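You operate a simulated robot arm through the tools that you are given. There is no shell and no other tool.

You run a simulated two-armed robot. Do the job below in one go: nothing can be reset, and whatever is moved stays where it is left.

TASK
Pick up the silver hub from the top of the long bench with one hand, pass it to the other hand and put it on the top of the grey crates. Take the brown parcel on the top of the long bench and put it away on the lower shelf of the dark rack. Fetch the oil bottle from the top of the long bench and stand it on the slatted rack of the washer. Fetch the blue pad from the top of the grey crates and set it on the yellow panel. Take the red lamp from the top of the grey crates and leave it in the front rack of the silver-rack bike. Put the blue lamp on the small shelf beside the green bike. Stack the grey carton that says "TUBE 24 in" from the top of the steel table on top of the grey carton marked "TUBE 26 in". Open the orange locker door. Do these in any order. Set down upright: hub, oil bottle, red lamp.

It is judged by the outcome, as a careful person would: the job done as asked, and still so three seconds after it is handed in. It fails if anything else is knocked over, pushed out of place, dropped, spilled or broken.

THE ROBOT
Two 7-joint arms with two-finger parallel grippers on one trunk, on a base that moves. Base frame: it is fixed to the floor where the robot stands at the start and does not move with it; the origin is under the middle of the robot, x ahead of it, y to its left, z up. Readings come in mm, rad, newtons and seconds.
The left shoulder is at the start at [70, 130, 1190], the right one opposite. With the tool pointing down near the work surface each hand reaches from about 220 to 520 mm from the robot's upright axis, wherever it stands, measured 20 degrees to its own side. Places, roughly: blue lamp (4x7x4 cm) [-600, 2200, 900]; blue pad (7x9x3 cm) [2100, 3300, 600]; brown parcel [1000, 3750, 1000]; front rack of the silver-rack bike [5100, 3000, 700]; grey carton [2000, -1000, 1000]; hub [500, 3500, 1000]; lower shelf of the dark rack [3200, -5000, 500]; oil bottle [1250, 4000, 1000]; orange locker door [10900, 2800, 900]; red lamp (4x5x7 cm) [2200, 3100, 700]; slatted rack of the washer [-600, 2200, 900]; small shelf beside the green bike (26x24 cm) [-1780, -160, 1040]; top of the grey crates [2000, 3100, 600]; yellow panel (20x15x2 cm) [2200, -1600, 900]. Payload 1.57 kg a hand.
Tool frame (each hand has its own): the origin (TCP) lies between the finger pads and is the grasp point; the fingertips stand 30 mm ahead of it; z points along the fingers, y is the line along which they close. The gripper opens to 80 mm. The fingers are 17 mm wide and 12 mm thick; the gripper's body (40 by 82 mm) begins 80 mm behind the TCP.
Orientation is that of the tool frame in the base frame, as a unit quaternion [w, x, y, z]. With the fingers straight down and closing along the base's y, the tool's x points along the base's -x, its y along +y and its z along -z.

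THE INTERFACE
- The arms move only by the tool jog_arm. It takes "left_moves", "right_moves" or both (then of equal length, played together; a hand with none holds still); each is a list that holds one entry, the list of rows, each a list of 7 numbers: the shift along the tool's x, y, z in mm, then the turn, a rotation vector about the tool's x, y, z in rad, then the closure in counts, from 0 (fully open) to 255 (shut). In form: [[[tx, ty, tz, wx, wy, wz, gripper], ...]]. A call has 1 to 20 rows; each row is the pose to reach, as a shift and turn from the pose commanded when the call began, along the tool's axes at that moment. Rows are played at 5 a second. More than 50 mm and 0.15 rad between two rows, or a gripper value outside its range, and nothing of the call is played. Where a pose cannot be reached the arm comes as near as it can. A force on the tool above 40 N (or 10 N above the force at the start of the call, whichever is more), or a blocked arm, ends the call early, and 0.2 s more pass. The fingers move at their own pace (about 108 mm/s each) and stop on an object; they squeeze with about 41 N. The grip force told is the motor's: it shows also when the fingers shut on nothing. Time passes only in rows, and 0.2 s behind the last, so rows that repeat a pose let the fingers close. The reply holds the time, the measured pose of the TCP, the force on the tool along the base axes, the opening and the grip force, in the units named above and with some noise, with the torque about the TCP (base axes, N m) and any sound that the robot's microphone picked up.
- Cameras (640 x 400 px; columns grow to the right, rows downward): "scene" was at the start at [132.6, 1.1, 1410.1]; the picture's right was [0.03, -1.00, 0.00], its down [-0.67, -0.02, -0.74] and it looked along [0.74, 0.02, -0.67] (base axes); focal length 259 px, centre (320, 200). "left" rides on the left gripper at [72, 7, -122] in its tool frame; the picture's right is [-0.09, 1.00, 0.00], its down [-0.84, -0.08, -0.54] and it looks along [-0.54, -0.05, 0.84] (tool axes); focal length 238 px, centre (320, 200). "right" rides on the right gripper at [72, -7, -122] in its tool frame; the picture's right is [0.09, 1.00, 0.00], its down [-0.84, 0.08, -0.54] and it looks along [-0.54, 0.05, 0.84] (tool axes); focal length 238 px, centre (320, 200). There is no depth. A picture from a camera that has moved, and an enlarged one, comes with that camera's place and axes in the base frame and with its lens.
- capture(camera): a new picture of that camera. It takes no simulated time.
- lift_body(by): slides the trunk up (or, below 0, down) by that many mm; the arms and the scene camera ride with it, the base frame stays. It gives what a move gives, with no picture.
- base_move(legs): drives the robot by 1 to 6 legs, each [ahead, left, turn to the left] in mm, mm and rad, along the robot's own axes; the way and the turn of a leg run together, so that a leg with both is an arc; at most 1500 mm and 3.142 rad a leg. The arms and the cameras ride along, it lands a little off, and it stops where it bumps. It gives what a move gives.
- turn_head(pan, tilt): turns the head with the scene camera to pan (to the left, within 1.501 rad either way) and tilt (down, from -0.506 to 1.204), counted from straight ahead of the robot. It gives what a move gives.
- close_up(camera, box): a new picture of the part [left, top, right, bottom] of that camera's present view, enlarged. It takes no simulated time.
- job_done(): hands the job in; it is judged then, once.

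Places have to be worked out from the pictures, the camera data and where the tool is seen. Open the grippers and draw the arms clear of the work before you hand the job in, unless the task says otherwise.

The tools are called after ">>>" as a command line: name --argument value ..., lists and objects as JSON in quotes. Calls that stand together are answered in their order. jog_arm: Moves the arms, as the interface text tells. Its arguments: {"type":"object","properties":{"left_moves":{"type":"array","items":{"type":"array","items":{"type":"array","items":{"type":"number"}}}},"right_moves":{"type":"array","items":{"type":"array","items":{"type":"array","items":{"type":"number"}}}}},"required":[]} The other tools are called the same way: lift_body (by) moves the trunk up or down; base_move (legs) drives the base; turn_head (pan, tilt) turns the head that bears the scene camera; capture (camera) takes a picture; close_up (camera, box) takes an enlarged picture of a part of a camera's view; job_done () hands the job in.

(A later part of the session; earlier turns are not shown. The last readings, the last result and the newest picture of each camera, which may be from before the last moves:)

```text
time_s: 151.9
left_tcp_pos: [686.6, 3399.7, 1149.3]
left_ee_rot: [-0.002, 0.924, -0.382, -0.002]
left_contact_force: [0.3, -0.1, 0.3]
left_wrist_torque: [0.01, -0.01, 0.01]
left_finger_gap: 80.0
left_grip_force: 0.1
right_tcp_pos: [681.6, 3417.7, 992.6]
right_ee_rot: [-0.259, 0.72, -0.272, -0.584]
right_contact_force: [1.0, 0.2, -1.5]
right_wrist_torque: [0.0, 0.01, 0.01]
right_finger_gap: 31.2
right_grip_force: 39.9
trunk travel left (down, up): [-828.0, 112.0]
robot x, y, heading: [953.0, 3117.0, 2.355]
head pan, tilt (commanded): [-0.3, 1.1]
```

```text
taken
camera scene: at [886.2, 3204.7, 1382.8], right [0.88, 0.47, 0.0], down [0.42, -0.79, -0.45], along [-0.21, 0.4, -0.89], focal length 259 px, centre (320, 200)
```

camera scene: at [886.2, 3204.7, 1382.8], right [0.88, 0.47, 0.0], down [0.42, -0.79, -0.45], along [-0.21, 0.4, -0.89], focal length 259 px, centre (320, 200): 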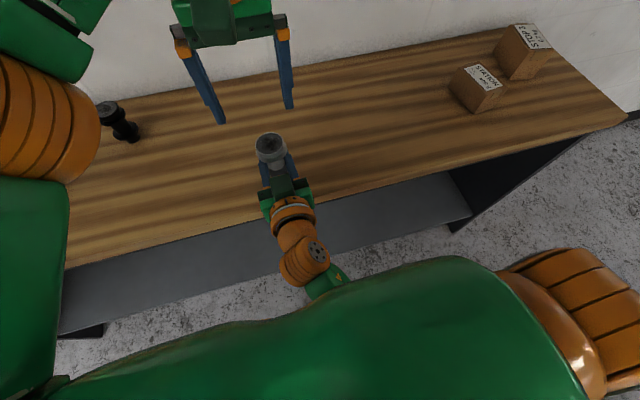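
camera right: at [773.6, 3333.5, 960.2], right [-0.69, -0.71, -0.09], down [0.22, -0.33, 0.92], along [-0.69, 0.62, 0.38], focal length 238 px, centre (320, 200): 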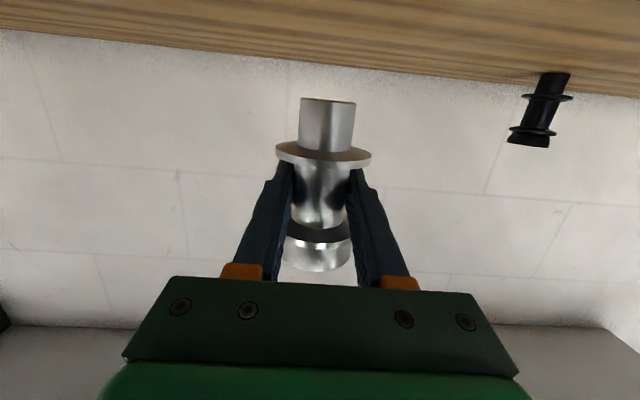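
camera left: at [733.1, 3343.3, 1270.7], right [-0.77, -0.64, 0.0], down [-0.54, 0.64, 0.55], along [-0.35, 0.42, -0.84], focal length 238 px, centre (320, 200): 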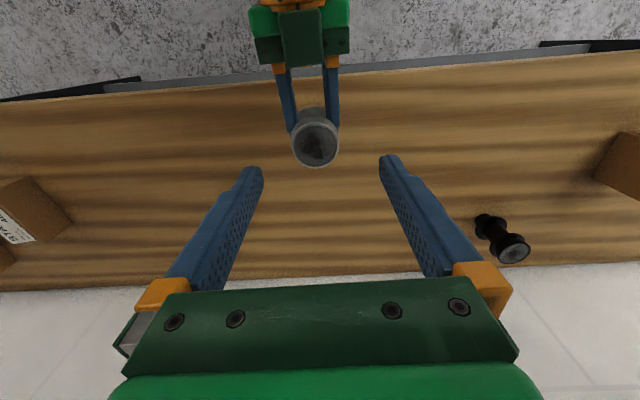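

The arm is not visibly touching anything. I move the hub forward ~12 mm and to the right ~25 mm, away from the inner limit, to see whether the orientation recovers.

>>> jog_arm --right_moves '[[[0, -10, 6, 0, 0, 0, 255], [0, -20, 12, 0, 0, 0, 255], [0, -25, 15, 0, 0, 0, 255], [0, -25, 15, 0, 0, 0, 255]]]'

```text
time_s: 152.9
left_tcp_pos: [686.0, 3400.0, 1149.3]
left_ee_rot: [-0.002, 0.924, -0.382, -0.002]
left_contact_force: [0.2, 0.2, 0.4]
left_wrist_torque: [0.01, -0.01, -0.02]
left_finger_gap: 80.3
left_grip_force: 0.1
right_tcp_pos: [686.0, 3441.6, 995.5]
right_ee_rot: [-0.247, 0.716, -0.288, -0.586]
right_contact_force: [0.0, -0.6, -3.1]
right_wrist_torque: [-0.02, 0.01, 0.0]
right_finger_gap: 31.5
right_grip_force: 40.3
trunk travel left (down, up): [-828.0, 112.0]
robot x, y, heading: [956.2, 3117.8, 2.359]
head pan, tilt (commanded): [-0.3, 1.1]
```

Orientation has mostly recovered (roll ~1°). I lower the hub ~25 mm here so the left arm's reach increases, then recheck.

>>> jog_arm --right_moves '[[[13, 0, -1.5, 0, -0.005, 0.008, 255], [26, 0, -3, 0, -0.01, 0.015, 255], [26, 0, -3, 0, -0.01, 0.015, 255]]]'

>>> turn_head --pan 0.0 --tilt 0.9

>>> capture --camera "scene"

>>> capture --camera "left"

>>> capture --camera "right"

```text
time_s: 153.8
left_tcp_pos: [685.9, 3399.7, 1148.4]
left_ee_rot: [-0.002, 0.924, -0.381, -0.002]
left_contact_force: [0.3, 0.2, 0.3]
left_wrist_torque: [0.0, 0.0, 0.01]
left_finger_gap: 80.2
left_grip_force: 0.1
right_tcp_pos: [694.9, 3439.4, 968.2]
right_ee_rot: [-0.259, 0.716, -0.266, -0.592]
right_contact_force: [-1.1, 0.6, -2.4]
right_wrist_torque: [-0.01, -0.02, -0.01]
right_finger_gap: 31.6
right_grip_force: 40.1
trunk travel left (down, up): [-828.0, 112.0]
robot x, y, heading: [954.1, 3116.5, 2.357]
head pan, tilt (commanded): [-0.3, 1.1]
```

```text
time_s: 154.6
left_tcp_pos: [686.0, 3401.0, 1149.1]
left_ee_rot: [-0.002, 0.925, -0.381, -0.002]
left_contact_force: [-0.3, -0.3, -0.6]
left_wrist_torque: [-0.01, 0.02, 0.03]
left_finger_gap: 79.9
left_grip_force: 0.1
right_tcp_pos: [694.1, 3437.8, 964.4]
right_ee_rot: [-0.257, 0.717, -0.266, -0.591]
right_contact_force: [0.7, -0.5, -2.6]
right_wrist_torque: [0.0, -0.01, -0.02]
right_finger_gap: 31.2
right_grip_force: 40.2
trunk travel left (down, up): [-828.0, 112.0]
robot x, y, heading: [952.9, 3116.0, 2.356]
head pan, tilt (commanded): [0.0, 0.901]
```

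```text
taken
camera scene: at [862.4, 3202.4, 1396.5], right [0.71, 0.71, 0.0], down [0.55, -0.55, -0.62], along [-0.44, 0.44, -0.78], focal length 259 px, centre (320, 200)
```

scene: 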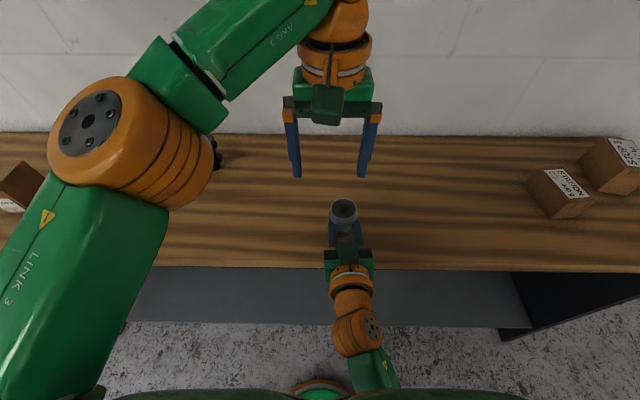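

```text
taken
camera left: at [733.0, 3343.5, 1270.6], right [-0.77, -0.64, 0.0], down [-0.54, 0.64, 0.55], along [-0.35, 0.42, -0.84], focal length 238 px, centre (320, 200)
```

left: 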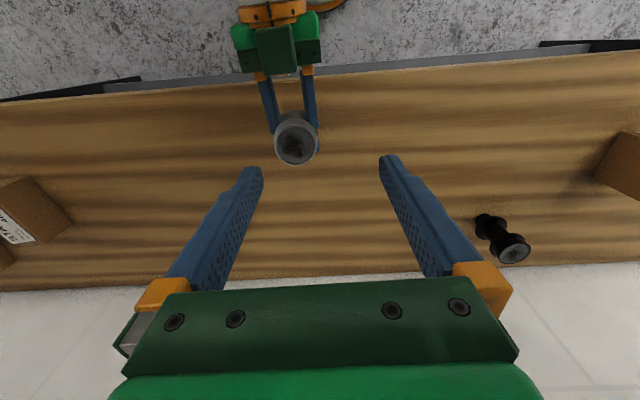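

```text
taken
camera right: at [798.1, 3352.9, 916.0], right [-0.67, -0.73, -0.15], down [0.2, -0.36, 0.91], along [-0.72, 0.58, 0.38], focal length 238 px, centre (320, 200)
```

right: 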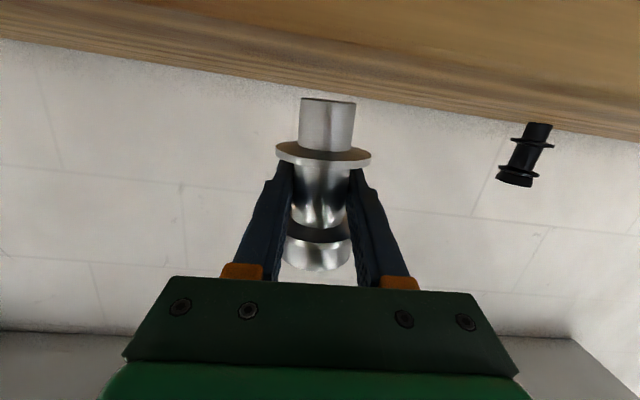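

Lowering made it roll again, so the higher pose (z≈1010) was better. I return the hub to about (676,3424,1010) with the roll corrected.

>>> jog_arm --right_moves '[[[-15, 7, -2, 0.007, 0.002, 0.02, 255], [-30, 14, -4, 0.014, 0.004, 0.04, 255], [-45.6, 20, -6, 0.02, 0.006, 0.058, 255], [-45.6, 20, -6, 0.02, 0.006, 0.058, 255]]]'

```text
time_s: 154.9
left_tcp_pos: [686.8, 3400.6, 1148.5]
left_ee_rot: [-0.001, 0.925, -0.381, -0.001]
left_contact_force: [0.3, -0.1, 0.1]
left_wrist_torque: [0.0, -0.04, 0.01]
left_finger_gap: 79.9
left_grip_force: 0.1
right_tcp_pos: [695.6, 3437.0, 970.2]
right_ee_rot: [-0.266, 0.722, -0.254, -0.586]
right_contact_force: [0.9, 0.5, -2.0]
right_wrist_torque: [-0.03, 0.0, -0.01]
right_finger_gap: 31.4
right_grip_force: 40.1
trunk travel left (down, up): [-828.0, 112.0]
robot x, y, heading: [952.2, 3117.0, 2.362]
head pan, tilt (commanded): [0.0, 0.901]
stopped in row 1 (right hand): the arm was blocked; the commanded pose is now the measured one
```

The right arm is folded too tightly (elbow blocked). I move it back outward (forward and right) and up to the good region.

>>> jog_arm --right_moves '[[[0, -10, 9, 0, 0, 0, 255], [0, -20, 18, 0, 0, 0, 255], [-10, -29, 25, 0, 0, 0, 255], [-27, -29, 25, 0, 0, 0, 255], [-42.6, -29.2, 25.4, 0, 0, 0, 255], [-42.6, -29.2, 25.4, 0, 0, 0, 255]]]'

>>> capture --camera "right"

```text
time_s: 156.3
left_tcp_pos: [685.4, 3401.2, 1149.0]
left_ee_rot: [-0.002, 0.925, -0.38, -0.001]
left_contact_force: [-0.4, -0.6, -0.4]
left_wrist_torque: [-0.01, 0.0, -0.02]
left_finger_gap: 80.0
left_grip_force: 0.1
right_tcp_pos: [689.3, 3476.3, 1011.4]
right_ee_rot: [-0.265, 0.721, -0.256, -0.587]
right_contact_force: [0.8, 0.6, -3.0]
right_wrist_torque: [-0.01, 0.01, 0.04]
right_finger_gap: 31.2
right_grip_force: 39.8
trunk travel left (down, up): [-828.0, 112.0]
robot x, y, heading: [956.0, 3113.6, 2.36]
head pan, tilt (commanded): [0.0, 0.901]
```

```text
taken
camera right: at [793.2, 3393.4, 961.9], right [-0.66, -0.73, -0.17], down [0.18, -0.38, 0.91], along [-0.73, 0.57, 0.38], focal length 238 px, centre (320, 200)
```

right: 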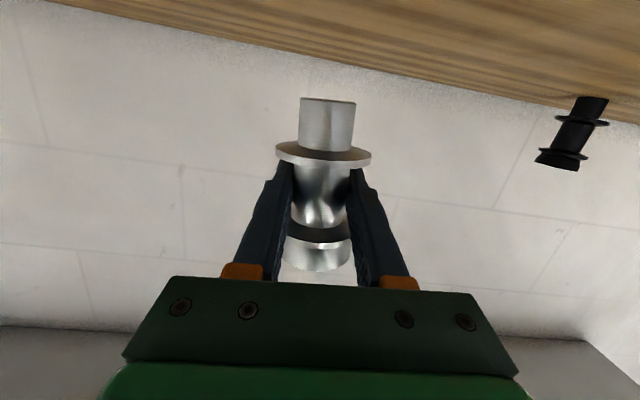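

The arm follows exactly again but keeps the 5° roll. I rotate it back level now.

>>> jog_arm --right_moves '[[[0, 0, 0, 0.009, 0.002, 0.044, 255], [0, 0, 0, 0.018, 0.004, 0.0875, 255], [0, 0, 0, 0.018, 0.004, 0.0875, 255]]]'

```text
time_s: 157.1
left_tcp_pos: [687.1, 3400.1, 1149.2]
left_ee_rot: [-0.002, 0.925, -0.381, -0.002]
left_contact_force: [0.6, 1.4, 0.2]
left_wrist_torque: [0.03, 0.02, -0.04]
left_finger_gap: 79.9
left_grip_force: 0.1
right_tcp_pos: [694.1, 3482.1, 1007.1]
right_ee_rot: [-0.263, 0.712, -0.274, -0.59]
right_contact_force: [0.3, -1.0, -2.2]
right_wrist_torque: [-0.03, -0.01, -0.01]
right_finger_gap: 31.6
right_grip_force: 39.8
trunk travel left (down, up): [-828.0, 112.0]
robot x, y, heading: [953.5, 3113.7, 2.36]
head pan, tilt (commanded): [0.0, 0.901]
```

It is still resisting at this wrist direction. I yaw the right hand to the left about the vertical, which moves the wrist outward and unfolds the arm.

>>> jog_arm --right_moves '[[[0, 0, 0, -0.118, -0.006, -0.02, 255], [0, 0, 0, -0.236, -0.012, -0.04, 255], [0, 0, 0, -0.354, -0.018, -0.06, 255], [0, 0, 0, -0.354, -0.018, -0.06, 255]]]'

>>> turn_head --pan -0.5 --tilt 0.9

>>> capture --camera "scene"

```text
time_s: 158.1
left_tcp_pos: [685.6, 3400.2, 1147.8]
left_ee_rot: [-0.002, 0.924, -0.382, -0.003]
left_contact_force: [-0.6, -0.3, 0.7]
left_wrist_torque: [-0.02, -0.01, 0.02]
left_finger_gap: 79.9
left_grip_force: 0.1
right_tcp_pos: [689.8, 3476.3, 1010.2]
right_ee_rot: [-0.136, 0.743, -0.16, -0.636]
right_contact_force: [-0.3, 0.7, -2.2]
right_wrist_torque: [0.0, -0.02, 0.03]
right_finger_gap: 31.6
right_grip_force: 39.9
trunk travel left (down, up): [-828.0, 112.0]
robot x, y, heading: [951.6, 3117.7, 2.356]
head pan, tilt (commanded): [0.0, 0.901]
```

```text
time_s: 159.1
left_tcp_pos: [686.0, 3400.3, 1148.0]
left_ee_rot: [-0.001, 0.925, -0.38, -0.003]
left_contact_force: [-0.1, 0.7, 0.5]
left_wrist_torque: [0.0, 0.0, 0.01]
left_finger_gap: 80.1
left_grip_force: 0.1
right_tcp_pos: [689.7, 3477.8, 1009.7]
right_ee_rot: [-0.137, 0.743, -0.16, -0.636]
right_contact_force: [0.6, -1.0, -2.2]
right_wrist_torque: [0.01, -0.01, 0.0]
right_finger_gap: 31.3
right_grip_force: 39.6
trunk travel left (down, up): [-828.0, 112.0]
robot x, y, heading: [954.3, 3110.6, 2.36]
head pan, tilt (commanded): [-0.499, 0.901]
```

```text
taken
camera scene: at [894.3, 3221.5, 1396.6], right [0.96, 0.28, 0.0], down [0.22, -0.75, -0.62], along [-0.18, 0.6, -0.78], focal length 259 px, centre (320, 200)
```

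scene: 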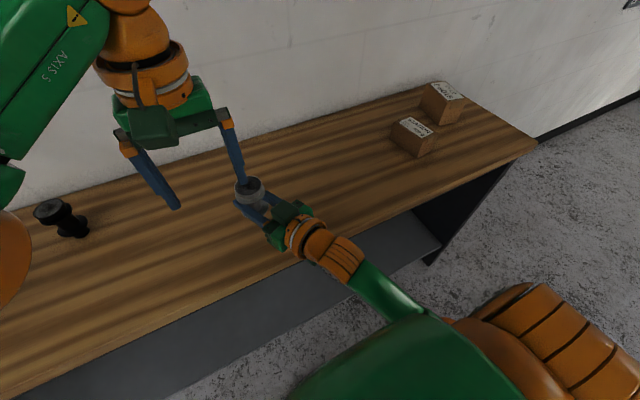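

Now it's level again (hub upright) with the hand pointing ~20° left. I yaw a further ~26° left while bringing the hub to about (682,3424).

>>> jog_arm --right_moves '[[[0.6, 13.2, -3.8, -0.111, 0, -0.0175, 255], [1.2, 26.4, -7.6, -0.222, 0, -0.035, 255], [1.8, 39.7, -11.3, -0.333, 0, -0.0525, 255], [2.4, 52.9, -15.1, -0.445, 0, -0.07, 255], [2.4, 52.9, -15.1, -0.445, 0, -0.07, 255]]]'

>>> capture --camera "left"

>>> capture --camera "right"

>>> capture --camera "scene"

```text
time_s: 160.3
left_tcp_pos: [684.7, 3400.0, 1149.9]
left_ee_rot: [-0.002, 0.925, -0.381, -0.001]
left_contact_force: [-0.6, 0.4, 0.5]
left_wrist_torque: [0.01, -0.02, -0.02]
left_finger_gap: 80.2
left_grip_force: 0.1
right_tcp_pos: [681.3, 3422.1, 1009.3]
right_ee_rot: [0.009, 0.759, 0.01, -0.651]
right_contact_force: [-0.8, -0.1, -2.7]
right_wrist_torque: [-0.01, -0.01, 0.0]
right_finger_gap: 31.3
right_grip_force: 40.2
trunk travel left (down, up): [-828.0, 112.0]
robot x, y, heading: [956.8, 3112.5, 2.354]
head pan, tilt (commanded): [-0.499, 0.901]
```

```text
taken
camera left: at [733.0, 3343.4, 1270.6], right [-0.77, -0.64, 0.0], down [-0.54, 0.64, 0.55], along [-0.35, 0.42, -0.84], focal length 238 px, centre (320, 200)
```

left: 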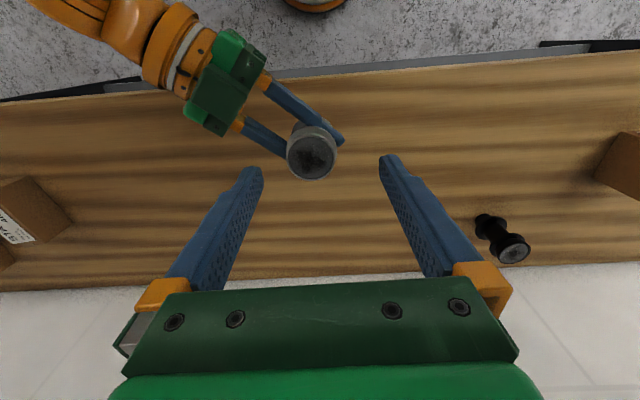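

```text
taken
camera right: at [813.1, 3432.2, 957.5], right [0.04, -1.0, -0.09], down [0.41, -0.07, 0.91], along [-0.91, -0.07, 0.4], focal length 238 px, centre (320, 200)
```

right: 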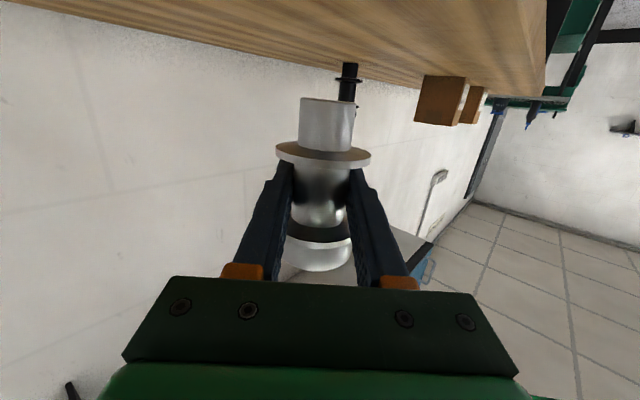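

```text
taken
camera scene: at [894.4, 3221.3, 1396.6], right [0.96, 0.28, 0.0], down [0.22, -0.75, -0.62], along [-0.18, 0.6, -0.78], focal length 259 px, centre (320, 200)
```

scene: 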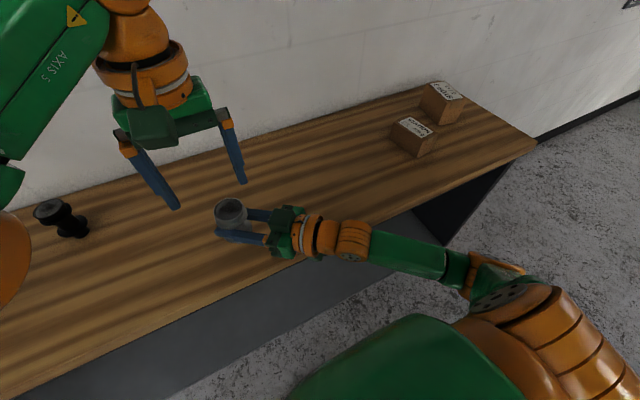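

The arms now have plenty of room. I nudge the hub ~25 mm further left, align the left hand above it, and look.

>>> jog_arm --right_moves '[[[-0.9, 12.2, 5.5, 0, 0, 0, 255], [-1.7, 24.4, 11.1, 0, 0, 0, 255], [-1.7, 24.4, 11.1, 0, 0, 0, 255], [-1.7, 24.4, 11.1, 0, 0, 0, 255]]]' --left_moves '[[[0, 0, 0, 0, 0, 0, 0], [-4, 6, 0, 0, 0, 0, 0], [-7.8, 12, 0, 0, 0, 0, 0], [-7.8, 12, 0, 0, 0, 0, 0]]]'

>>> close_up --camera "left" --box '[240, 80, 400, 200]'

>>> turn_head --pan 0.0 --tilt 0.8

>>> close_up --camera "scene" --box '[240, 120, 420, 270]'

```text
time_s: 161.3
left_tcp_pos: [671.3, 3397.0, 1148.7]
left_ee_rot: [-0.001, 0.925, -0.381, -0.002]
left_contact_force: [0.2, -0.6, 0.3]
left_wrist_torque: [0.0, 0.02, 0.01]
left_finger_gap: 80.1
left_grip_force: 0.0
right_tcp_pos: [671.5, 3397.7, 1009.2]
right_ee_rot: [0.008, 0.759, 0.009, -0.651]
right_contact_force: [-0.6, 0.5, -2.4]
right_wrist_torque: [0.0, -0.02, 0.05]
right_finger_gap: 31.3
right_grip_force: 40.0
trunk travel left (down, up): [-828.0, 112.0]
robot x, y, heading: [955.2, 3118.1, 2.357]
head pan, tilt (commanded): [-0.499, 0.901]
```

```text
3.33 times, centred on (320, 140) of left
camera zoom: at [718.4, 3340.7, 1270.6], right [-0.77, -0.64, 0.0], down [-0.54, 0.64, 0.55], along [-0.35, 0.42, -0.84], focal length 794 px, centre (320, 400)
```

zoom: 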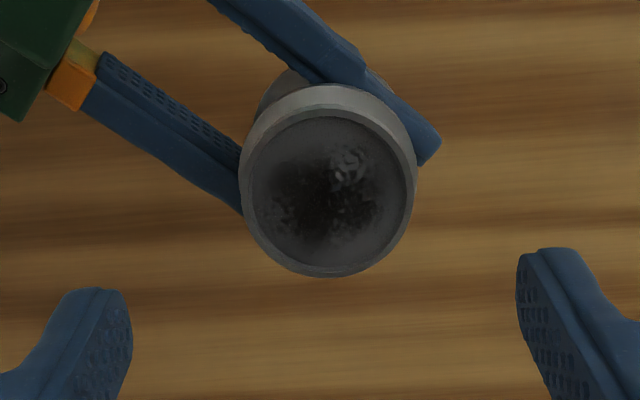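

```text
time_s: 162.2
left_tcp_pos: [672.9, 3396.4, 1149.7]
left_ee_rot: [-0.002, 0.924, -0.382, -0.002]
left_contact_force: [-0.5, 0.7, -0.9]
left_wrist_torque: [-0.03, 0.0, 0.0]
left_finger_gap: 80.0
left_grip_force: 0.0
right_tcp_pos: [671.6, 3396.9, 1008.7]
right_ee_rot: [0.008, 0.76, 0.009, -0.65]
right_contact_force: [-0.6, 0.6, -3.2]
right_wrist_torque: [-0.03, -0.03, 0.01]
right_finger_gap: 31.3
right_grip_force: 40.0
trunk travel left (down, up): [-828.0, 112.0]
robot x, y, heading: [952.7, 3117.2, 2.358]
head pan, tilt (commanded): [0.0, 0.799]
```

```text
2.67 times, centred on (330, 195) of scene
camera zoom: at [858.7, 3206.0, 1404.5], right [0.71, 0.71, 0.0], down [0.51, -0.51, -0.7], along [-0.49, 0.49, -0.72], focal length 690 px, centre (293, 213)
```

zoom: 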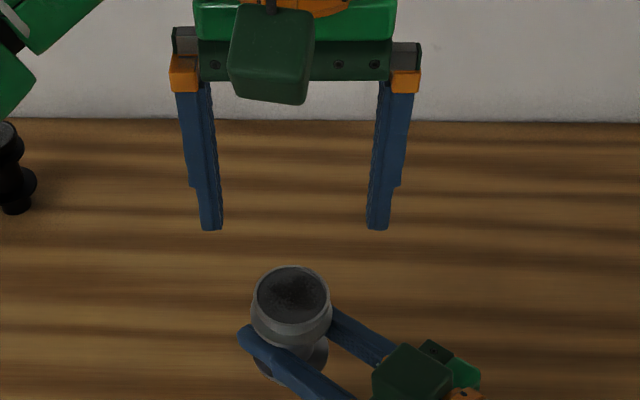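

The rim is at z≈1055, hub axis ~3 mm left and 2 mm nearer than the left tool axis. I correct and descend the left hand to TCP z≈1072 around the cup.

>>> jog_arm --left_moves '[[[1, 1.5, 0, 0, 0, 0, 0], [2, 3, 25, 0, 0, 0, 0], [2, 3, 50, 0, 0, 0, 0], [2, 3, 70, 0, 0, 0, 0], [2, 3, 77, 0, 0, 0, 0], [2, 3, 77, 0, 0, 0, 0]]]'

>>> close_up --camera "left" --box '[220, 100, 420, 250]'

>>> close_up --camera "scene" --box '[250, 140, 400, 265]'

>>> capture --camera "right"

```text
time_s: 163.6
left_tcp_pos: [670.4, 3393.1, 1071.6]
left_ee_rot: [-0.002, 0.925, -0.381, -0.001]
left_contact_force: [0.8, -0.2, 0.2]
left_wrist_torque: [0.0, 0.02, 0.02]
left_finger_gap: 80.2
left_grip_force: 0.0
right_tcp_pos: [671.5, 3397.4, 1009.4]
right_ee_rot: [0.008, 0.76, 0.009, -0.65]
right_contact_force: [-0.5, -0.5, -3.3]
right_wrist_torque: [0.0, 0.01, -0.03]
right_finger_gap: 31.2
right_grip_force: 40.1
trunk travel left (down, up): [-828.0, 112.0]
robot x, y, heading: [951.1, 3115.2, 2.355]
head pan, tilt (commanded): [0.0, 0.799]
```

```text
2.67 times, centred on (320, 175) of left
camera zoom: at [718.4, 3337.3, 1194.0], right [-0.77, -0.64, 0.0], down [-0.54, 0.64, 0.55], along [-0.35, 0.42, -0.84], focal length 636 px, centre (320, 267)
```

zoom: 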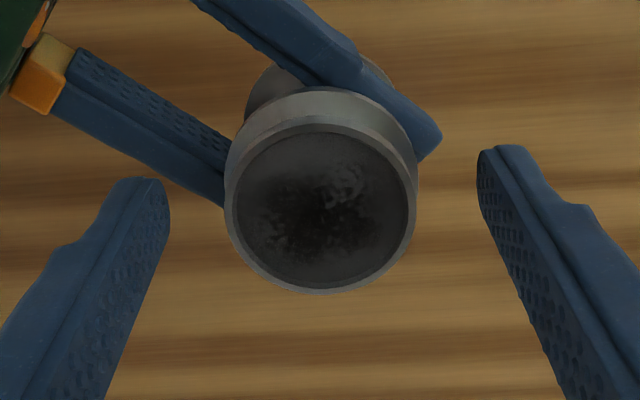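

```text
3.20 times, centred on (325, 202) of scene
camera zoom: at [858.7, 3206.0, 1404.5], right [0.71, 0.71, 0.0], down [0.51, -0.51, -0.7], along [-0.49, 0.49, -0.72], focal length 829 px, centre (304, 192)
```

zoom: 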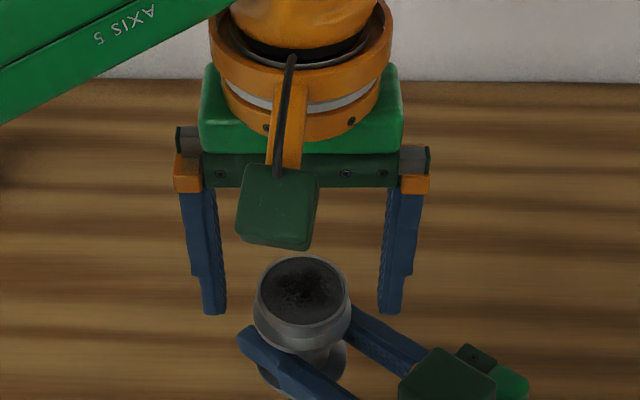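

```text
taken
camera right: at [802.2, 3406.8, 957.0], right [0.04, -1.0, -0.09], down [0.41, -0.07, 0.91], along [-0.91, -0.07, 0.4], focal length 238 px, centre (320, 200)
```

right: 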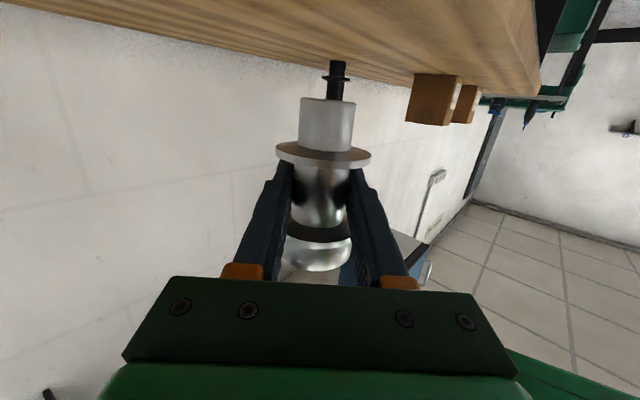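

The left fingertips are ~17 mm below the rim, just above the flange, and centred. I close the left hand while the right keeps holding.

>>> jog_arm --left_moves '[[[0, 0, 0, 0, 0, 0, 60], [0, 0, 0, 0, 0, 0, 90], [0, 0, 0, 0, 0, 0, 255], [0, 0, 0, 0, 0, 0, 255], [0, 0, 0, 0, 0, 0, 255]]]'

>>> close_up --camera "left" --box '[220, 100, 420, 250]'

>>> close_up --camera "scene" --box '[250, 140, 400, 265]'

```text
time_s: 164.8
left_tcp_pos: [672.5, 3394.4, 1072.0]
left_ee_rot: [-0.001, 0.925, -0.381, -0.002]
left_contact_force: [1.5, 0.5, 0.8]
left_wrist_torque: [0.12, -0.02, -0.07]
left_finger_gap: 49.3
left_grip_force: 41.0
right_tcp_pos: [670.7, 3397.6, 1008.6]
right_ee_rot: [0.009, 0.76, 0.01, -0.65]
right_contact_force: [-1.3, -1.6, -2.5]
right_wrist_torque: [-0.04, -0.03, 0.02]
right_finger_gap: 31.4
right_grip_force: 40.3
trunk travel left (down, up): [-828.0, 112.0]
robot x, y, heading: [955.1, 3113.5, 2.354]
head pan, tilt (commanded): [0.0, 0.799]
```

```text
2.67 times, centred on (320, 175) of left
camera zoom: at [718.4, 3337.3, 1194.2], right [-0.77, -0.64, 0.0], down [-0.54, 0.64, 0.55], along [-0.35, 0.42, -0.84], focal length 636 px, centre (320, 267)
```

zoom: 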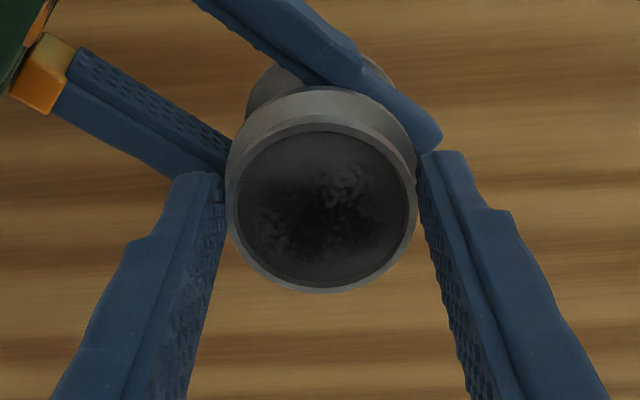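

```text
3.20 times, centred on (325, 202) of scene
camera zoom: at [858.6, 3206.0, 1404.5], right [0.71, 0.71, 0.0], down [0.51, -0.51, -0.7], along [-0.49, 0.49, -0.72], focal length 829 px, centre (304, 192)
```

zoom: 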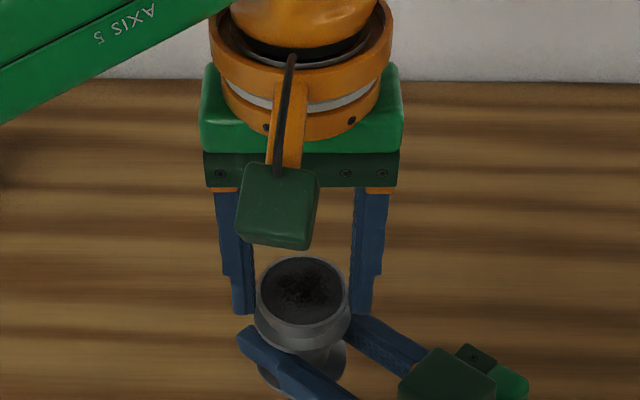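

The left holds the cup (49 mm). I open the right hand and withdraw it straight back.

>>> jog_arm --right_moves '[[[0, 0, 0, 0, 0, 0, 120], [0, 0, 0, 0, 0, 0, 60], [0, 0, 0, 0, 0, 0, 0], [0, 0, 0, 0, 0, 0, 0]]]'

>>> jog_arm --right_moves '[[[0, 0, -30, 0, 0, 0, 0], [0, 0, -65, 0, 0, 0, 0], [0, 0, -105, 0, 0, 0, 0], [0, 0, -140, 0, 0, 0, 0]]]'

>>> capture --camera "scene"

>>> capture --camera "left"

>>> capture --camera "right"

```text
time_s: 165.8
left_tcp_pos: [671.8, 3393.9, 1073.5]
left_ee_rot: [-0.001, 0.924, -0.382, -0.002]
left_contact_force: [-0.5, 0.2, -0.4]
left_wrist_torque: [0.0, 0.01, 0.01]
left_finger_gap: 49.0
left_grip_force: 41.4
right_tcp_pos: [671.9, 3397.1, 1009.1]
right_ee_rot: [0.008, 0.76, 0.009, -0.65]
right_contact_force: [0.3, 0.1, -0.6]
right_wrist_torque: [-0.01, 0.0, 0.02]
right_finger_gap: 79.8
right_grip_force: 0.0
trunk travel left (down, up): [-828.0, 112.0]
robot x, y, heading: [951.9, 3114.7, 2.359]
head pan, tilt (commanded): [0.0, 0.799]
```

```text
time_s: 166.8
left_tcp_pos: [672.6, 3393.1, 1072.0]
left_ee_rot: [-0.002, 0.924, -0.381, -0.002]
left_contact_force: [1.0, -0.1, 0.0]
left_wrist_torque: [-0.04, 0.04, 0.06]
left_finger_gap: 49.0
left_grip_force: 40.9
right_tcp_pos: [809.2, 3401.6, 1029.4]
right_ee_rot: [0.009, 0.758, 0.011, -0.653]
right_contact_force: [-0.4, 1.6, -0.4]
right_wrist_torque: [0.05, 0.04, 0.03]
right_finger_gap: 80.2
right_grip_force: 0.1
right hand out of reach, approached as far as the arm can: row 4
trunk travel left (down, up): [-828.0, 112.0]
robot x, y, heading: [953.8, 3115.4, 2.361]
head pan, tilt (commanded): [0.0, 0.799]
```

```text
taken
camera scene: at [860.1, 3205.5, 1404.6], right [0.71, 0.71, 0.0], down [0.51, -0.51, -0.7], along [-0.49, 0.49, -0.72], focal length 259 px, centre (320, 200)
```

scene: 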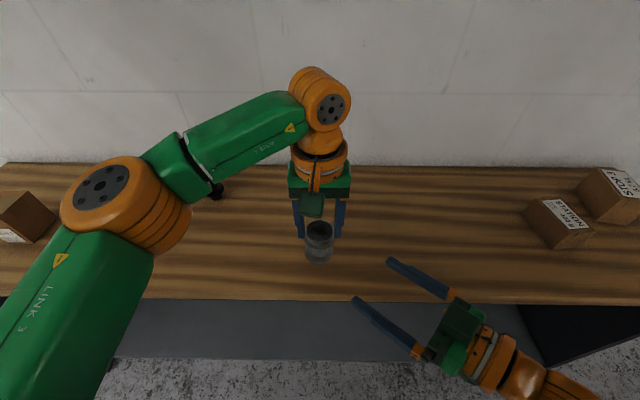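

```text
taken
camera left: at [719.6, 3336.9, 1194.5], right [-0.77, -0.64, 0.0], down [-0.54, 0.64, 0.55], along [-0.35, 0.42, -0.84], focal length 238 px, centre (320, 200)
```

left: 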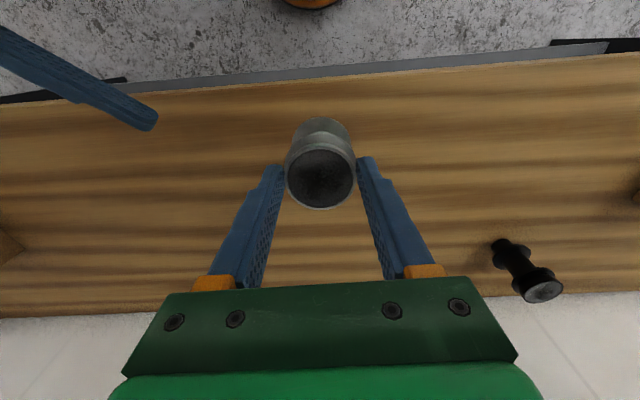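

```text
taken
camera right: at [939.6, 3412.1, 977.6], right [0.04, -0.99, -0.09], down [0.41, -0.07, 0.91], along [-0.91, -0.08, 0.41], focal length 238 px, centre (320, 200)
```

right: 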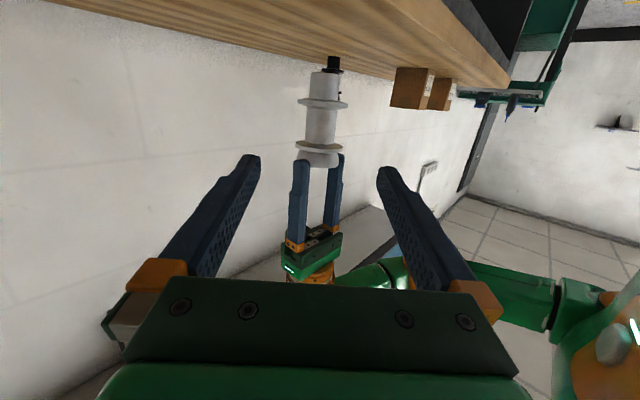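

Handover succeeded; the left holds the hub upright. I bring the right hand back to pointing straight down, up and to the right, over 11 small steps.

>>> jog_arm --right_moves '[[[-12, -10, 0.3, 0.0524, 0.1216, 0.0609, 0], [-24, -20, 0.6, 0.1047, 0.2433, 0.1218, 0], [-36, -30, 0.9, 0.1571, 0.3649, 0.1827, 0], [-48, -40, 1.2, 0.2095, 0.4865, 0.2436, 0], [-60, -50, 1.5, 0.2618, 0.6082, 0.3045, 0], [-72, -60, 1.8, 0.3142, 0.7298, 0.3655, 0], [-84, -70, 2.1, 0.3665, 0.8515, 0.4264, 0], [-96, -80, 2.4, 0.4189, 0.9731, 0.4873, 0], [-108, -90, 2.7, 0.4713, 1.0947, 0.5482, 0], [-120, -100, 3, 0.5236, 1.2164, 0.6091, 0], [-133, -109.7, 3.4, 0.576, 1.338, 0.67, 0], [-133, -109.7, 3.4, 0.576, 1.338, 0.67, 0]]]'

>>> capture --camera "scene"

```text
time_s: 169.4
left_tcp_pos: [673.3, 3393.7, 1072.6]
left_ee_rot: [-0.002, 0.925, -0.381, -0.002]
left_contact_force: [0.6, 0.7, 0.6]
left_wrist_torque: [0.0, 0.0, 0.0]
left_finger_gap: 48.8
left_grip_force: 40.6
right_tcp_pos: [800.6, 3509.8, 1153.8]
right_ee_rot: [-0.001, 0.923, -0.386, 0.004]
right_contact_force: [0.5, 0.1, -0.4]
right_wrist_torque: [0.05, 0.03, -0.01]
right_finger_gap: 80.3
right_grip_force: 0.0
right hand out of reach, approached as far as the arm can: row 1, 2, 3, 4, 5, 11, 12
trunk travel left (down, up): [-828.0, 112.0]
robot x, y, heading: [957.1, 3117.7, 2.361]
head pan, tilt (commanded): [0.0, 0.799]
```

```text
taken
camera scene: at [859.6, 3204.8, 1404.6], right [0.71, 0.71, 0.0], down [0.51, -0.51, -0.7], along [-0.49, 0.49, -0.72], focal length 259 px, centre (320, 200)
```

scene: 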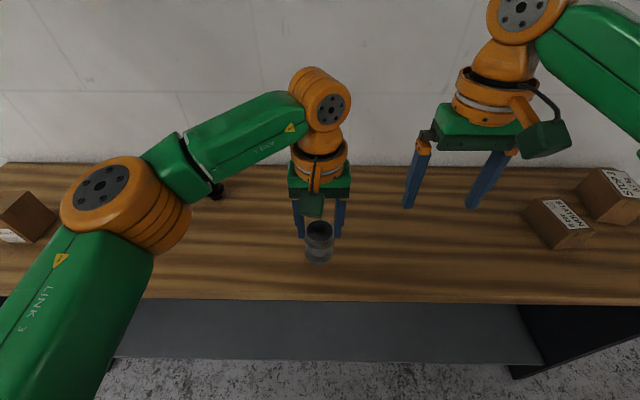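

Right hand is back to normal. I raise the hub and tuck the left hand toward the left, then move along the bench toward the "STATION" parcel, whose position best matches the given [1000,3750].

>>> jog_arm --left_moves '[[[3, 15, -20, 0, 0, 0, 255], [6, 35, -45, 0, 0, 0, 255], [10, 60, -70, 0, 0, 0, 255], [14, 85, -85, 0, 0, 0, 255], [14, 85, -85, 0, 0, 0, 255]]]'

>>> base_move --legs '[[0, -400, 0], [40, 0, 0]]'

>>> capture --camera "scene"

>>> capture --camera "right"

```text
time_s: 170.6
left_tcp_pos: [622.4, 3322.7, 1156.3]
left_ee_rot: [-0.002, 0.924, -0.382, -0.001]
left_contact_force: [0.6, -0.5, -3.0]
left_wrist_torque: [-0.03, 0.01, 0.01]
left_finger_gap: 48.8
left_grip_force: 40.1
right_tcp_pos: [799.2, 3510.4, 1154.1]
right_ee_rot: [-0.001, 0.923, -0.384, 0.004]
right_contact_force: [-0.2, 1.0, 0.9]
right_wrist_torque: [0.02, -0.04, 0.02]
right_finger_gap: 80.2
right_grip_force: 0.1
trunk travel left (down, up): [-828.0, 112.0]
robot x, y, heading: [952.5, 3113.8, 2.358]
head pan, tilt (commanded): [0.0, 0.799]
```

```text
time_s: 173.6
left_tcp_pos: [882.3, 3630.2, 1158.1]
left_ee_rot: [-0.003, 0.925, -0.379, -0.004]
left_contact_force: [-0.3, -0.7, -1.6]
left_wrist_torque: [0.04, 0.0, 0.01]
left_finger_gap: 48.3
left_grip_force: 40.7
right_tcp_pos: [1057.9, 3818.1, 1157.0]
right_ee_rot: [-0.002, 0.924, -0.383, 0.0]
right_contact_force: [0.0, -0.2, 0.0]
right_wrist_torque: [0.01, 0.02, -0.01]
right_finger_gap: 79.8
right_grip_force: 0.1
trunk travel left (down, up): [-828.0, 112.0]
robot x, y, heading: [1210.1, 3428.4, 2.36]
head pan, tilt (commanded): [0.0, 0.799]
```

```text
taken
camera scene: at [1120.1, 3512.1, 1405.4], right [0.7, 0.71, 0.0], down [0.51, -0.5, -0.7], along [-0.5, 0.49, -0.71], focal length 259 px, centre (320, 200)
```

scene: 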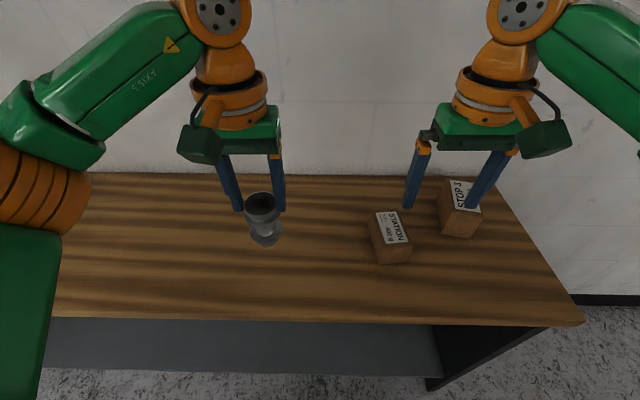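

```text
taken
camera right: at [1113.2, 3771.0, 1279.2], right [-0.64, -0.77, 0.0], down [-0.65, 0.53, 0.54], along [-0.42, 0.35, -0.84], focal length 238 px, centre (320, 200)
```

right: 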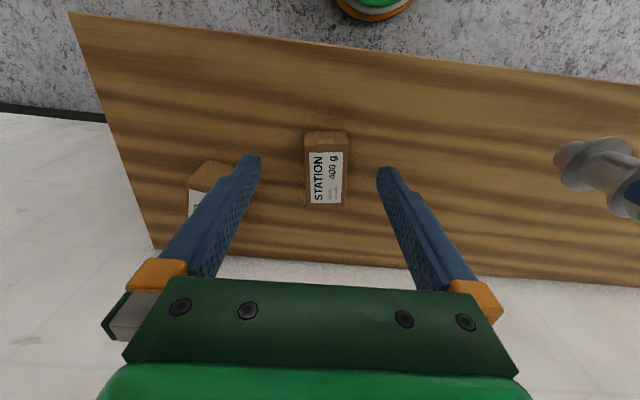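

The STATION parcel is nearly below the right hand. I zoom to locate its top face and read the label.

>>> close_up --camera "right" --box '[270, 110, 390, 220]'

>>> close_up --camera "scene" --box '[340, 170, 500, 280]'

```text
3.64 times, centred on (330, 165) of right
camera zoom: at [1113.2, 3771.0, 1279.2], right [-0.64, -0.77, 0.0], down [-0.65, 0.53, 0.54], along [-0.42, 0.35, -0.84], focal length 867 px, centre (284, 327)
```

zoom: 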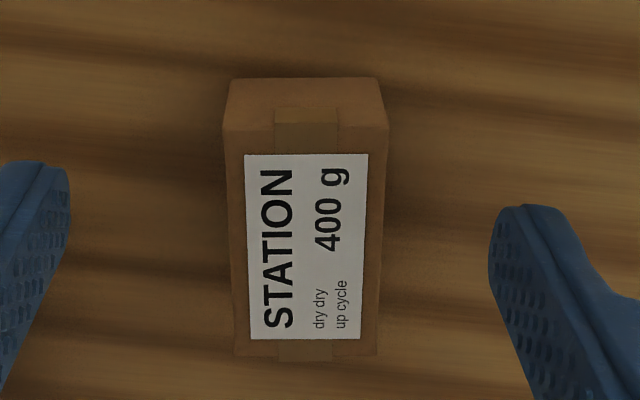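

```text
3.64 times, centred on (420, 225) of scene
camera zoom: at [1120.1, 3512.1, 1405.4], right [0.7, 0.71, 0.0], down [0.51, -0.5, -0.7], along [-0.5, 0.49, -0.71], focal length 942 px, centre (-44, 109)
```

zoom: 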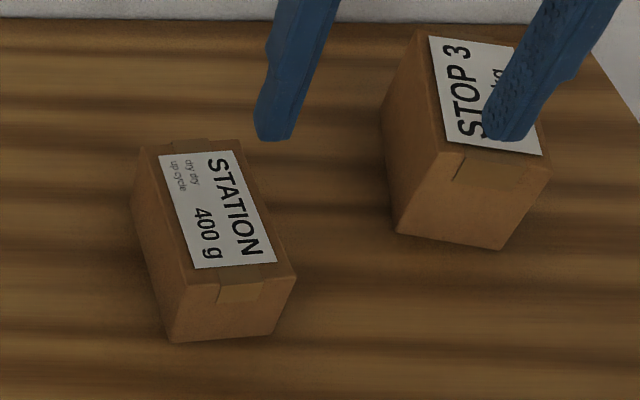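

The parcel measures about 65×109×63 mm with its axis ~6° off the tool axis. I move the right hand over its centre, turning the wrist to match, and check before descending.

>>> jog_arm --right_moves '[[[-32, 6, 0, 0, 0, -0.04, 0], [-64, 12, 20, 0, 0, -0.08, 0], [-95, 17.5, 55, 0, 0, -0.109, 0], [-95, 17.5, 100, 0, 0, -0.109, 0], [-95, 17.5, 100, 0, 0, -0.109, 0]]]'

>>> capture --camera "right"

>>> capture --camera "scene"

```text
time_s: 174.8
left_tcp_pos: [877.7, 3634.4, 1155.2]
left_ee_rot: [-0.001, 0.925, -0.38, -0.003]
left_contact_force: [0.3, -0.4, -2.6]
left_wrist_torque: [0.0, 0.0, 0.01]
left_finger_gap: 48.4
left_grip_force: 40.8
right_tcp_pos: [1035.9, 3859.8, 1053.4]
right_ee_rot: [-0.001, 0.943, -0.332, 0.002]
right_contact_force: [-1.0, 0.8, 0.2]
right_wrist_torque: [0.0, -0.01, -0.04]
right_finger_gap: 80.3
right_grip_force: 0.0
right hand out of reach, approached as far as the arm can: row 1, 2, 3, 4, 5
trunk travel left (down, up): [-828.0, 112.0]
robot x, y, heading: [1205.4, 3428.2, 2.364]
head pan, tilt (commanded): [0.0, 0.799]
```

```text
taken
camera right: at [1095.3, 3819.6, 1174.6], right [-0.55, -0.83, 0.0], down [-0.7, 0.46, 0.54], along [-0.45, 0.3, -0.84], focal length 238 px, centre (320, 200)
```

right: 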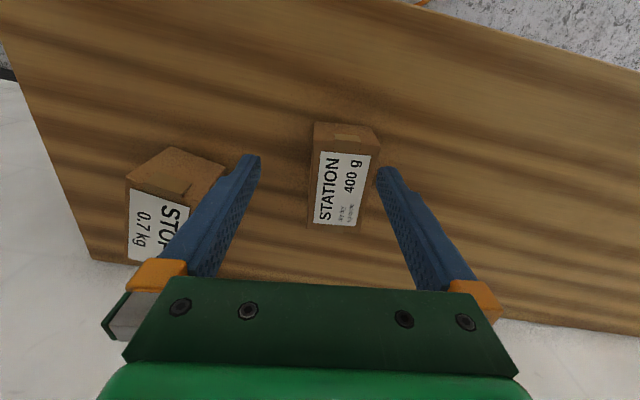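

```text
taken
camera scene: at [1114.6, 3518.2, 1404.6], right [0.7, 0.71, 0.0], down [0.51, -0.5, -0.7], along [-0.5, 0.49, -0.72], focal length 259 px, centre (320, 200)
```

scene: 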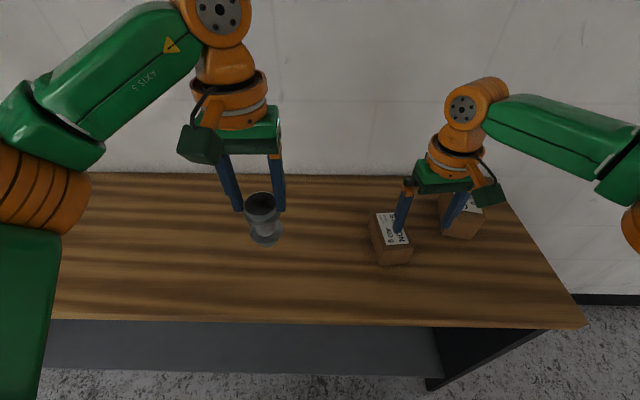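

The arm was reach-limited at that height; lower it will reach farther. I zoom to recompute the offset from here.

>>> close_up --camera "right" --box '[260, 100, 420, 240]'

```text
2.86 times, centred on (340, 170) of right
camera zoom: at [1095.3, 3819.6, 1174.6], right [-0.55, -0.83, 0.0], down [-0.7, 0.46, 0.54], along [-0.45, 0.3, -0.84], focal length 681 px, centre (263, 286)
```

zoom: 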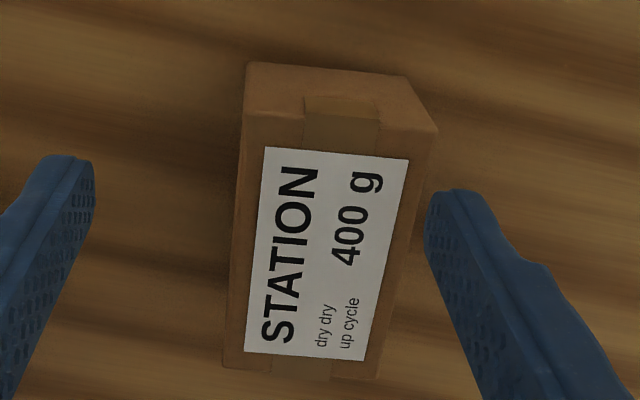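

The tool is now aligned with the parcel; its centre is 58 mm ahead and 26 mm to the left. I move there while lowering to z≈1000 (tips still above the parcel).

>>> jog_arm --right_moves '[[[-10, 13, 25, 0, 0, 0, 0], [-30, 26.5, 48, 0, 0, 0, 0], [-55, 26.5, 52, 0, 0, 0, 0], [-55, 26.5, 52, 0, 0, 0, 0]]]'

>>> close_up --camera "right" --box '[220, 100, 420, 260]'

```text
time_s: 175.8
left_tcp_pos: [875.8, 3635.9, 1154.7]
left_ee_rot: [-0.002, 0.925, -0.379, -0.002]
left_contact_force: [-0.8, 0.4, -2.5]
left_wrist_torque: [-0.04, -0.03, -0.02]
left_finger_gap: 48.8
left_grip_force: 41.3
right_tcp_pos: [1037.1, 3856.8, 1011.2]
right_ee_rot: [0.0, 0.943, -0.332, 0.003]
right_contact_force: [0.4, 0.6, -0.1]
right_wrist_torque: [0.01, 0.01, -0.02]
right_finger_gap: 79.9
right_grip_force: 0.0
right hand out of reach, approached as far as the arm can: row 1, 2, 3, 4
trunk travel left (down, up): [-828.0, 112.0]
robot x, y, heading: [1211.8, 3429.6, 2.358]
head pan, tilt (commanded): [0.0, 0.799]
```

```text
2.50 times, centred on (320, 180) of right
camera zoom: at [1097.1, 3815.7, 1134.3], right [-0.55, -0.83, 0.0], down [-0.7, 0.46, 0.54], along [-0.45, 0.3, -0.84], focal length 596 px, centre (320, 250)
```

zoom: 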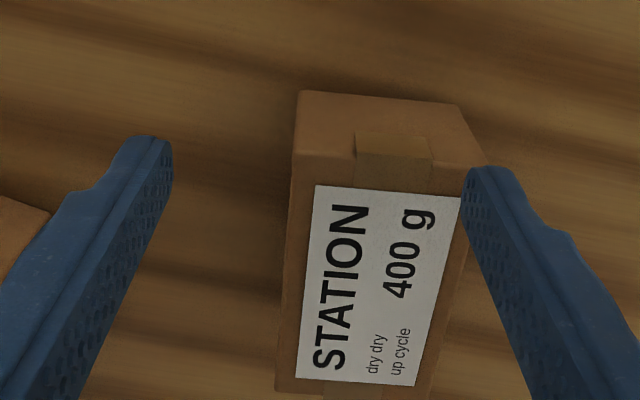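

The right arm is at its reach limit, so I move the base 50 mm closer to the bench (tips stay ~30 mm above the parcel).

>>> base_move --legs '[[50, 0, 0]]'

>>> jog_arm --right_moves '[[[-5, 15, 0, 0, 0, 0, 0], [-10, 30, 0, 0, 0, 0, 0], [-10, 30, 0, 0, 0, 0, 0]]]'

>>> close_up --camera "right" --box '[220, 100, 420, 260]'

>>> capture --camera "scene"

```text
time_s: 176.7
left_tcp_pos: [847.9, 3666.0, 1157.9]
left_ee_rot: [-0.003, 0.925, -0.38, -0.006]
left_contact_force: [1.6, 0.2, -1.8]
left_wrist_torque: [0.06, 0.03, 0.02]
left_finger_gap: 48.6
left_grip_force: 40.9
right_tcp_pos: [1007.2, 3885.2, 1014.5]
right_ee_rot: [-0.002, 0.943, -0.332, -0.001]
right_contact_force: [0.2, 0.5, 0.2]
right_wrist_torque: [0.05, 0.06, -0.02]
right_finger_gap: 80.1
right_grip_force: 0.2
trunk travel left (down, up): [-828.0, 112.0]
robot x, y, heading: [1177.3, 3463.9, 2.363]
head pan, tilt (commanded): [0.0, 0.799]
```

```text
time_s: 177.5
left_tcp_pos: [841.9, 3671.3, 1154.4]
left_ee_rot: [-0.001, 0.925, -0.38, -0.001]
left_contact_force: [-0.8, 0.4, -2.1]
left_wrist_torque: [-0.01, -0.02, 0.0]
left_finger_gap: 48.5
left_grip_force: 41.3
right_tcp_pos: [998.0, 3870.9, 1013.9]
right_ee_rot: [-0.001, 0.943, -0.332, 0.001]
right_contact_force: [0.2, -0.2, -0.6]
right_wrist_torque: [0.0, -0.05, 0.01]
right_finger_gap: 80.1
right_grip_force: 0.0
right hand out of reach, approached as far as the arm can: row 1, 2, 3
trunk travel left (down, up): [-828.0, 112.0]
robot x, y, heading: [1175.6, 3463.7, 2.364]
head pan, tilt (commanded): [0.0, 0.799]
```

```text
2.50 times, centred on (320, 180) of right
camera zoom: at [1057.6, 3831.7, 1136.4], right [-0.55, -0.83, 0.0], down [-0.7, 0.46, 0.54], along [-0.45, 0.3, -0.84], focal length 596 px, centre (320, 250)
```

zoom: 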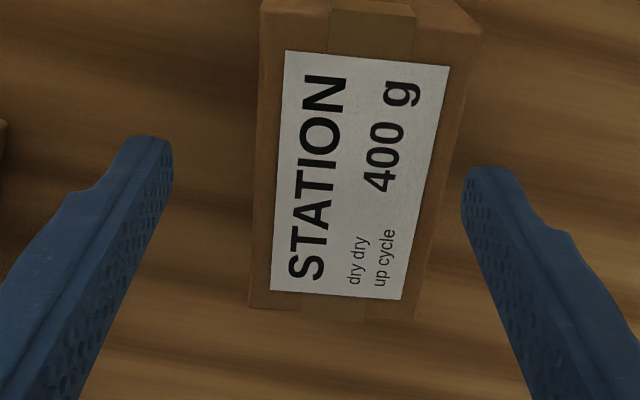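

```text
taken
camera scene: at [1078.7, 3554.1, 1404.4], right [0.7, 0.71, 0.0], down [0.51, -0.51, -0.7], along [-0.49, 0.49, -0.72], focal length 259 px, centre (320, 200)
```

scene: 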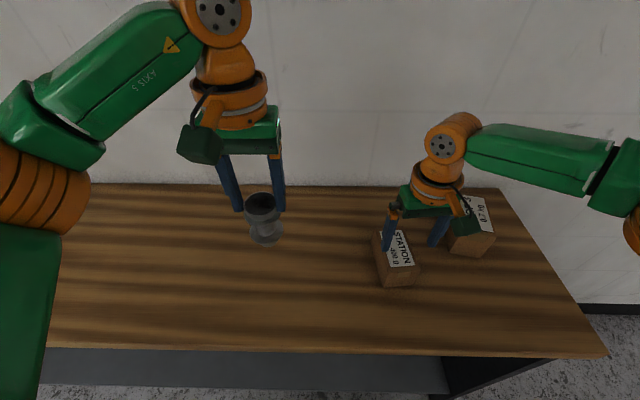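

The parcel centre is now only 20 mm ahead and 11 mm left of the tool; I use the base for this last bit.

>>> base_move --legs '[[14, 12, 0]]'

>>> close_up --camera "right" --box '[220, 100, 420, 260]'

```text
time_s: 178.3
left_tcp_pos: [827.3, 3673.1, 1156.3]
left_ee_rot: [-0.002, 0.925, -0.38, -0.003]
left_contact_force: [-0.2, -0.5, -3.7]
left_wrist_torque: [-0.04, 0.02, 0.02]
left_finger_gap: 48.6
left_grip_force: 40.6
right_tcp_pos: [983.6, 3872.8, 1014.0]
right_ee_rot: [0.0, 0.943, -0.332, 0.0]
right_contact_force: [1.1, 0.3, 0.3]
right_wrist_torque: [0.04, 0.06, -0.02]
right_finger_gap: 79.8
right_grip_force: 0.1
trunk travel left (down, up): [-828.0, 112.0]
robot x, y, heading: [1154.2, 3461.9, 2.361]
head pan, tilt (commanded): [0.0, 0.799]
```

```text
2.50 times, centred on (320, 180) of right
camera zoom: at [1043.3, 3832.8, 1137.0], right [-0.55, -0.83, 0.0], down [-0.7, 0.46, 0.54], along [-0.45, 0.3, -0.84], focal length 596 px, centre (320, 250)
```

zoom: 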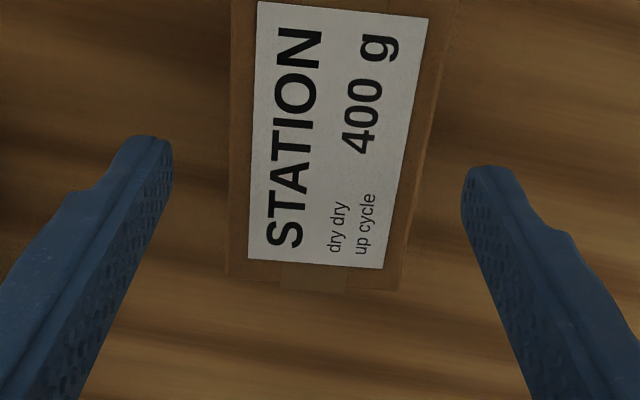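

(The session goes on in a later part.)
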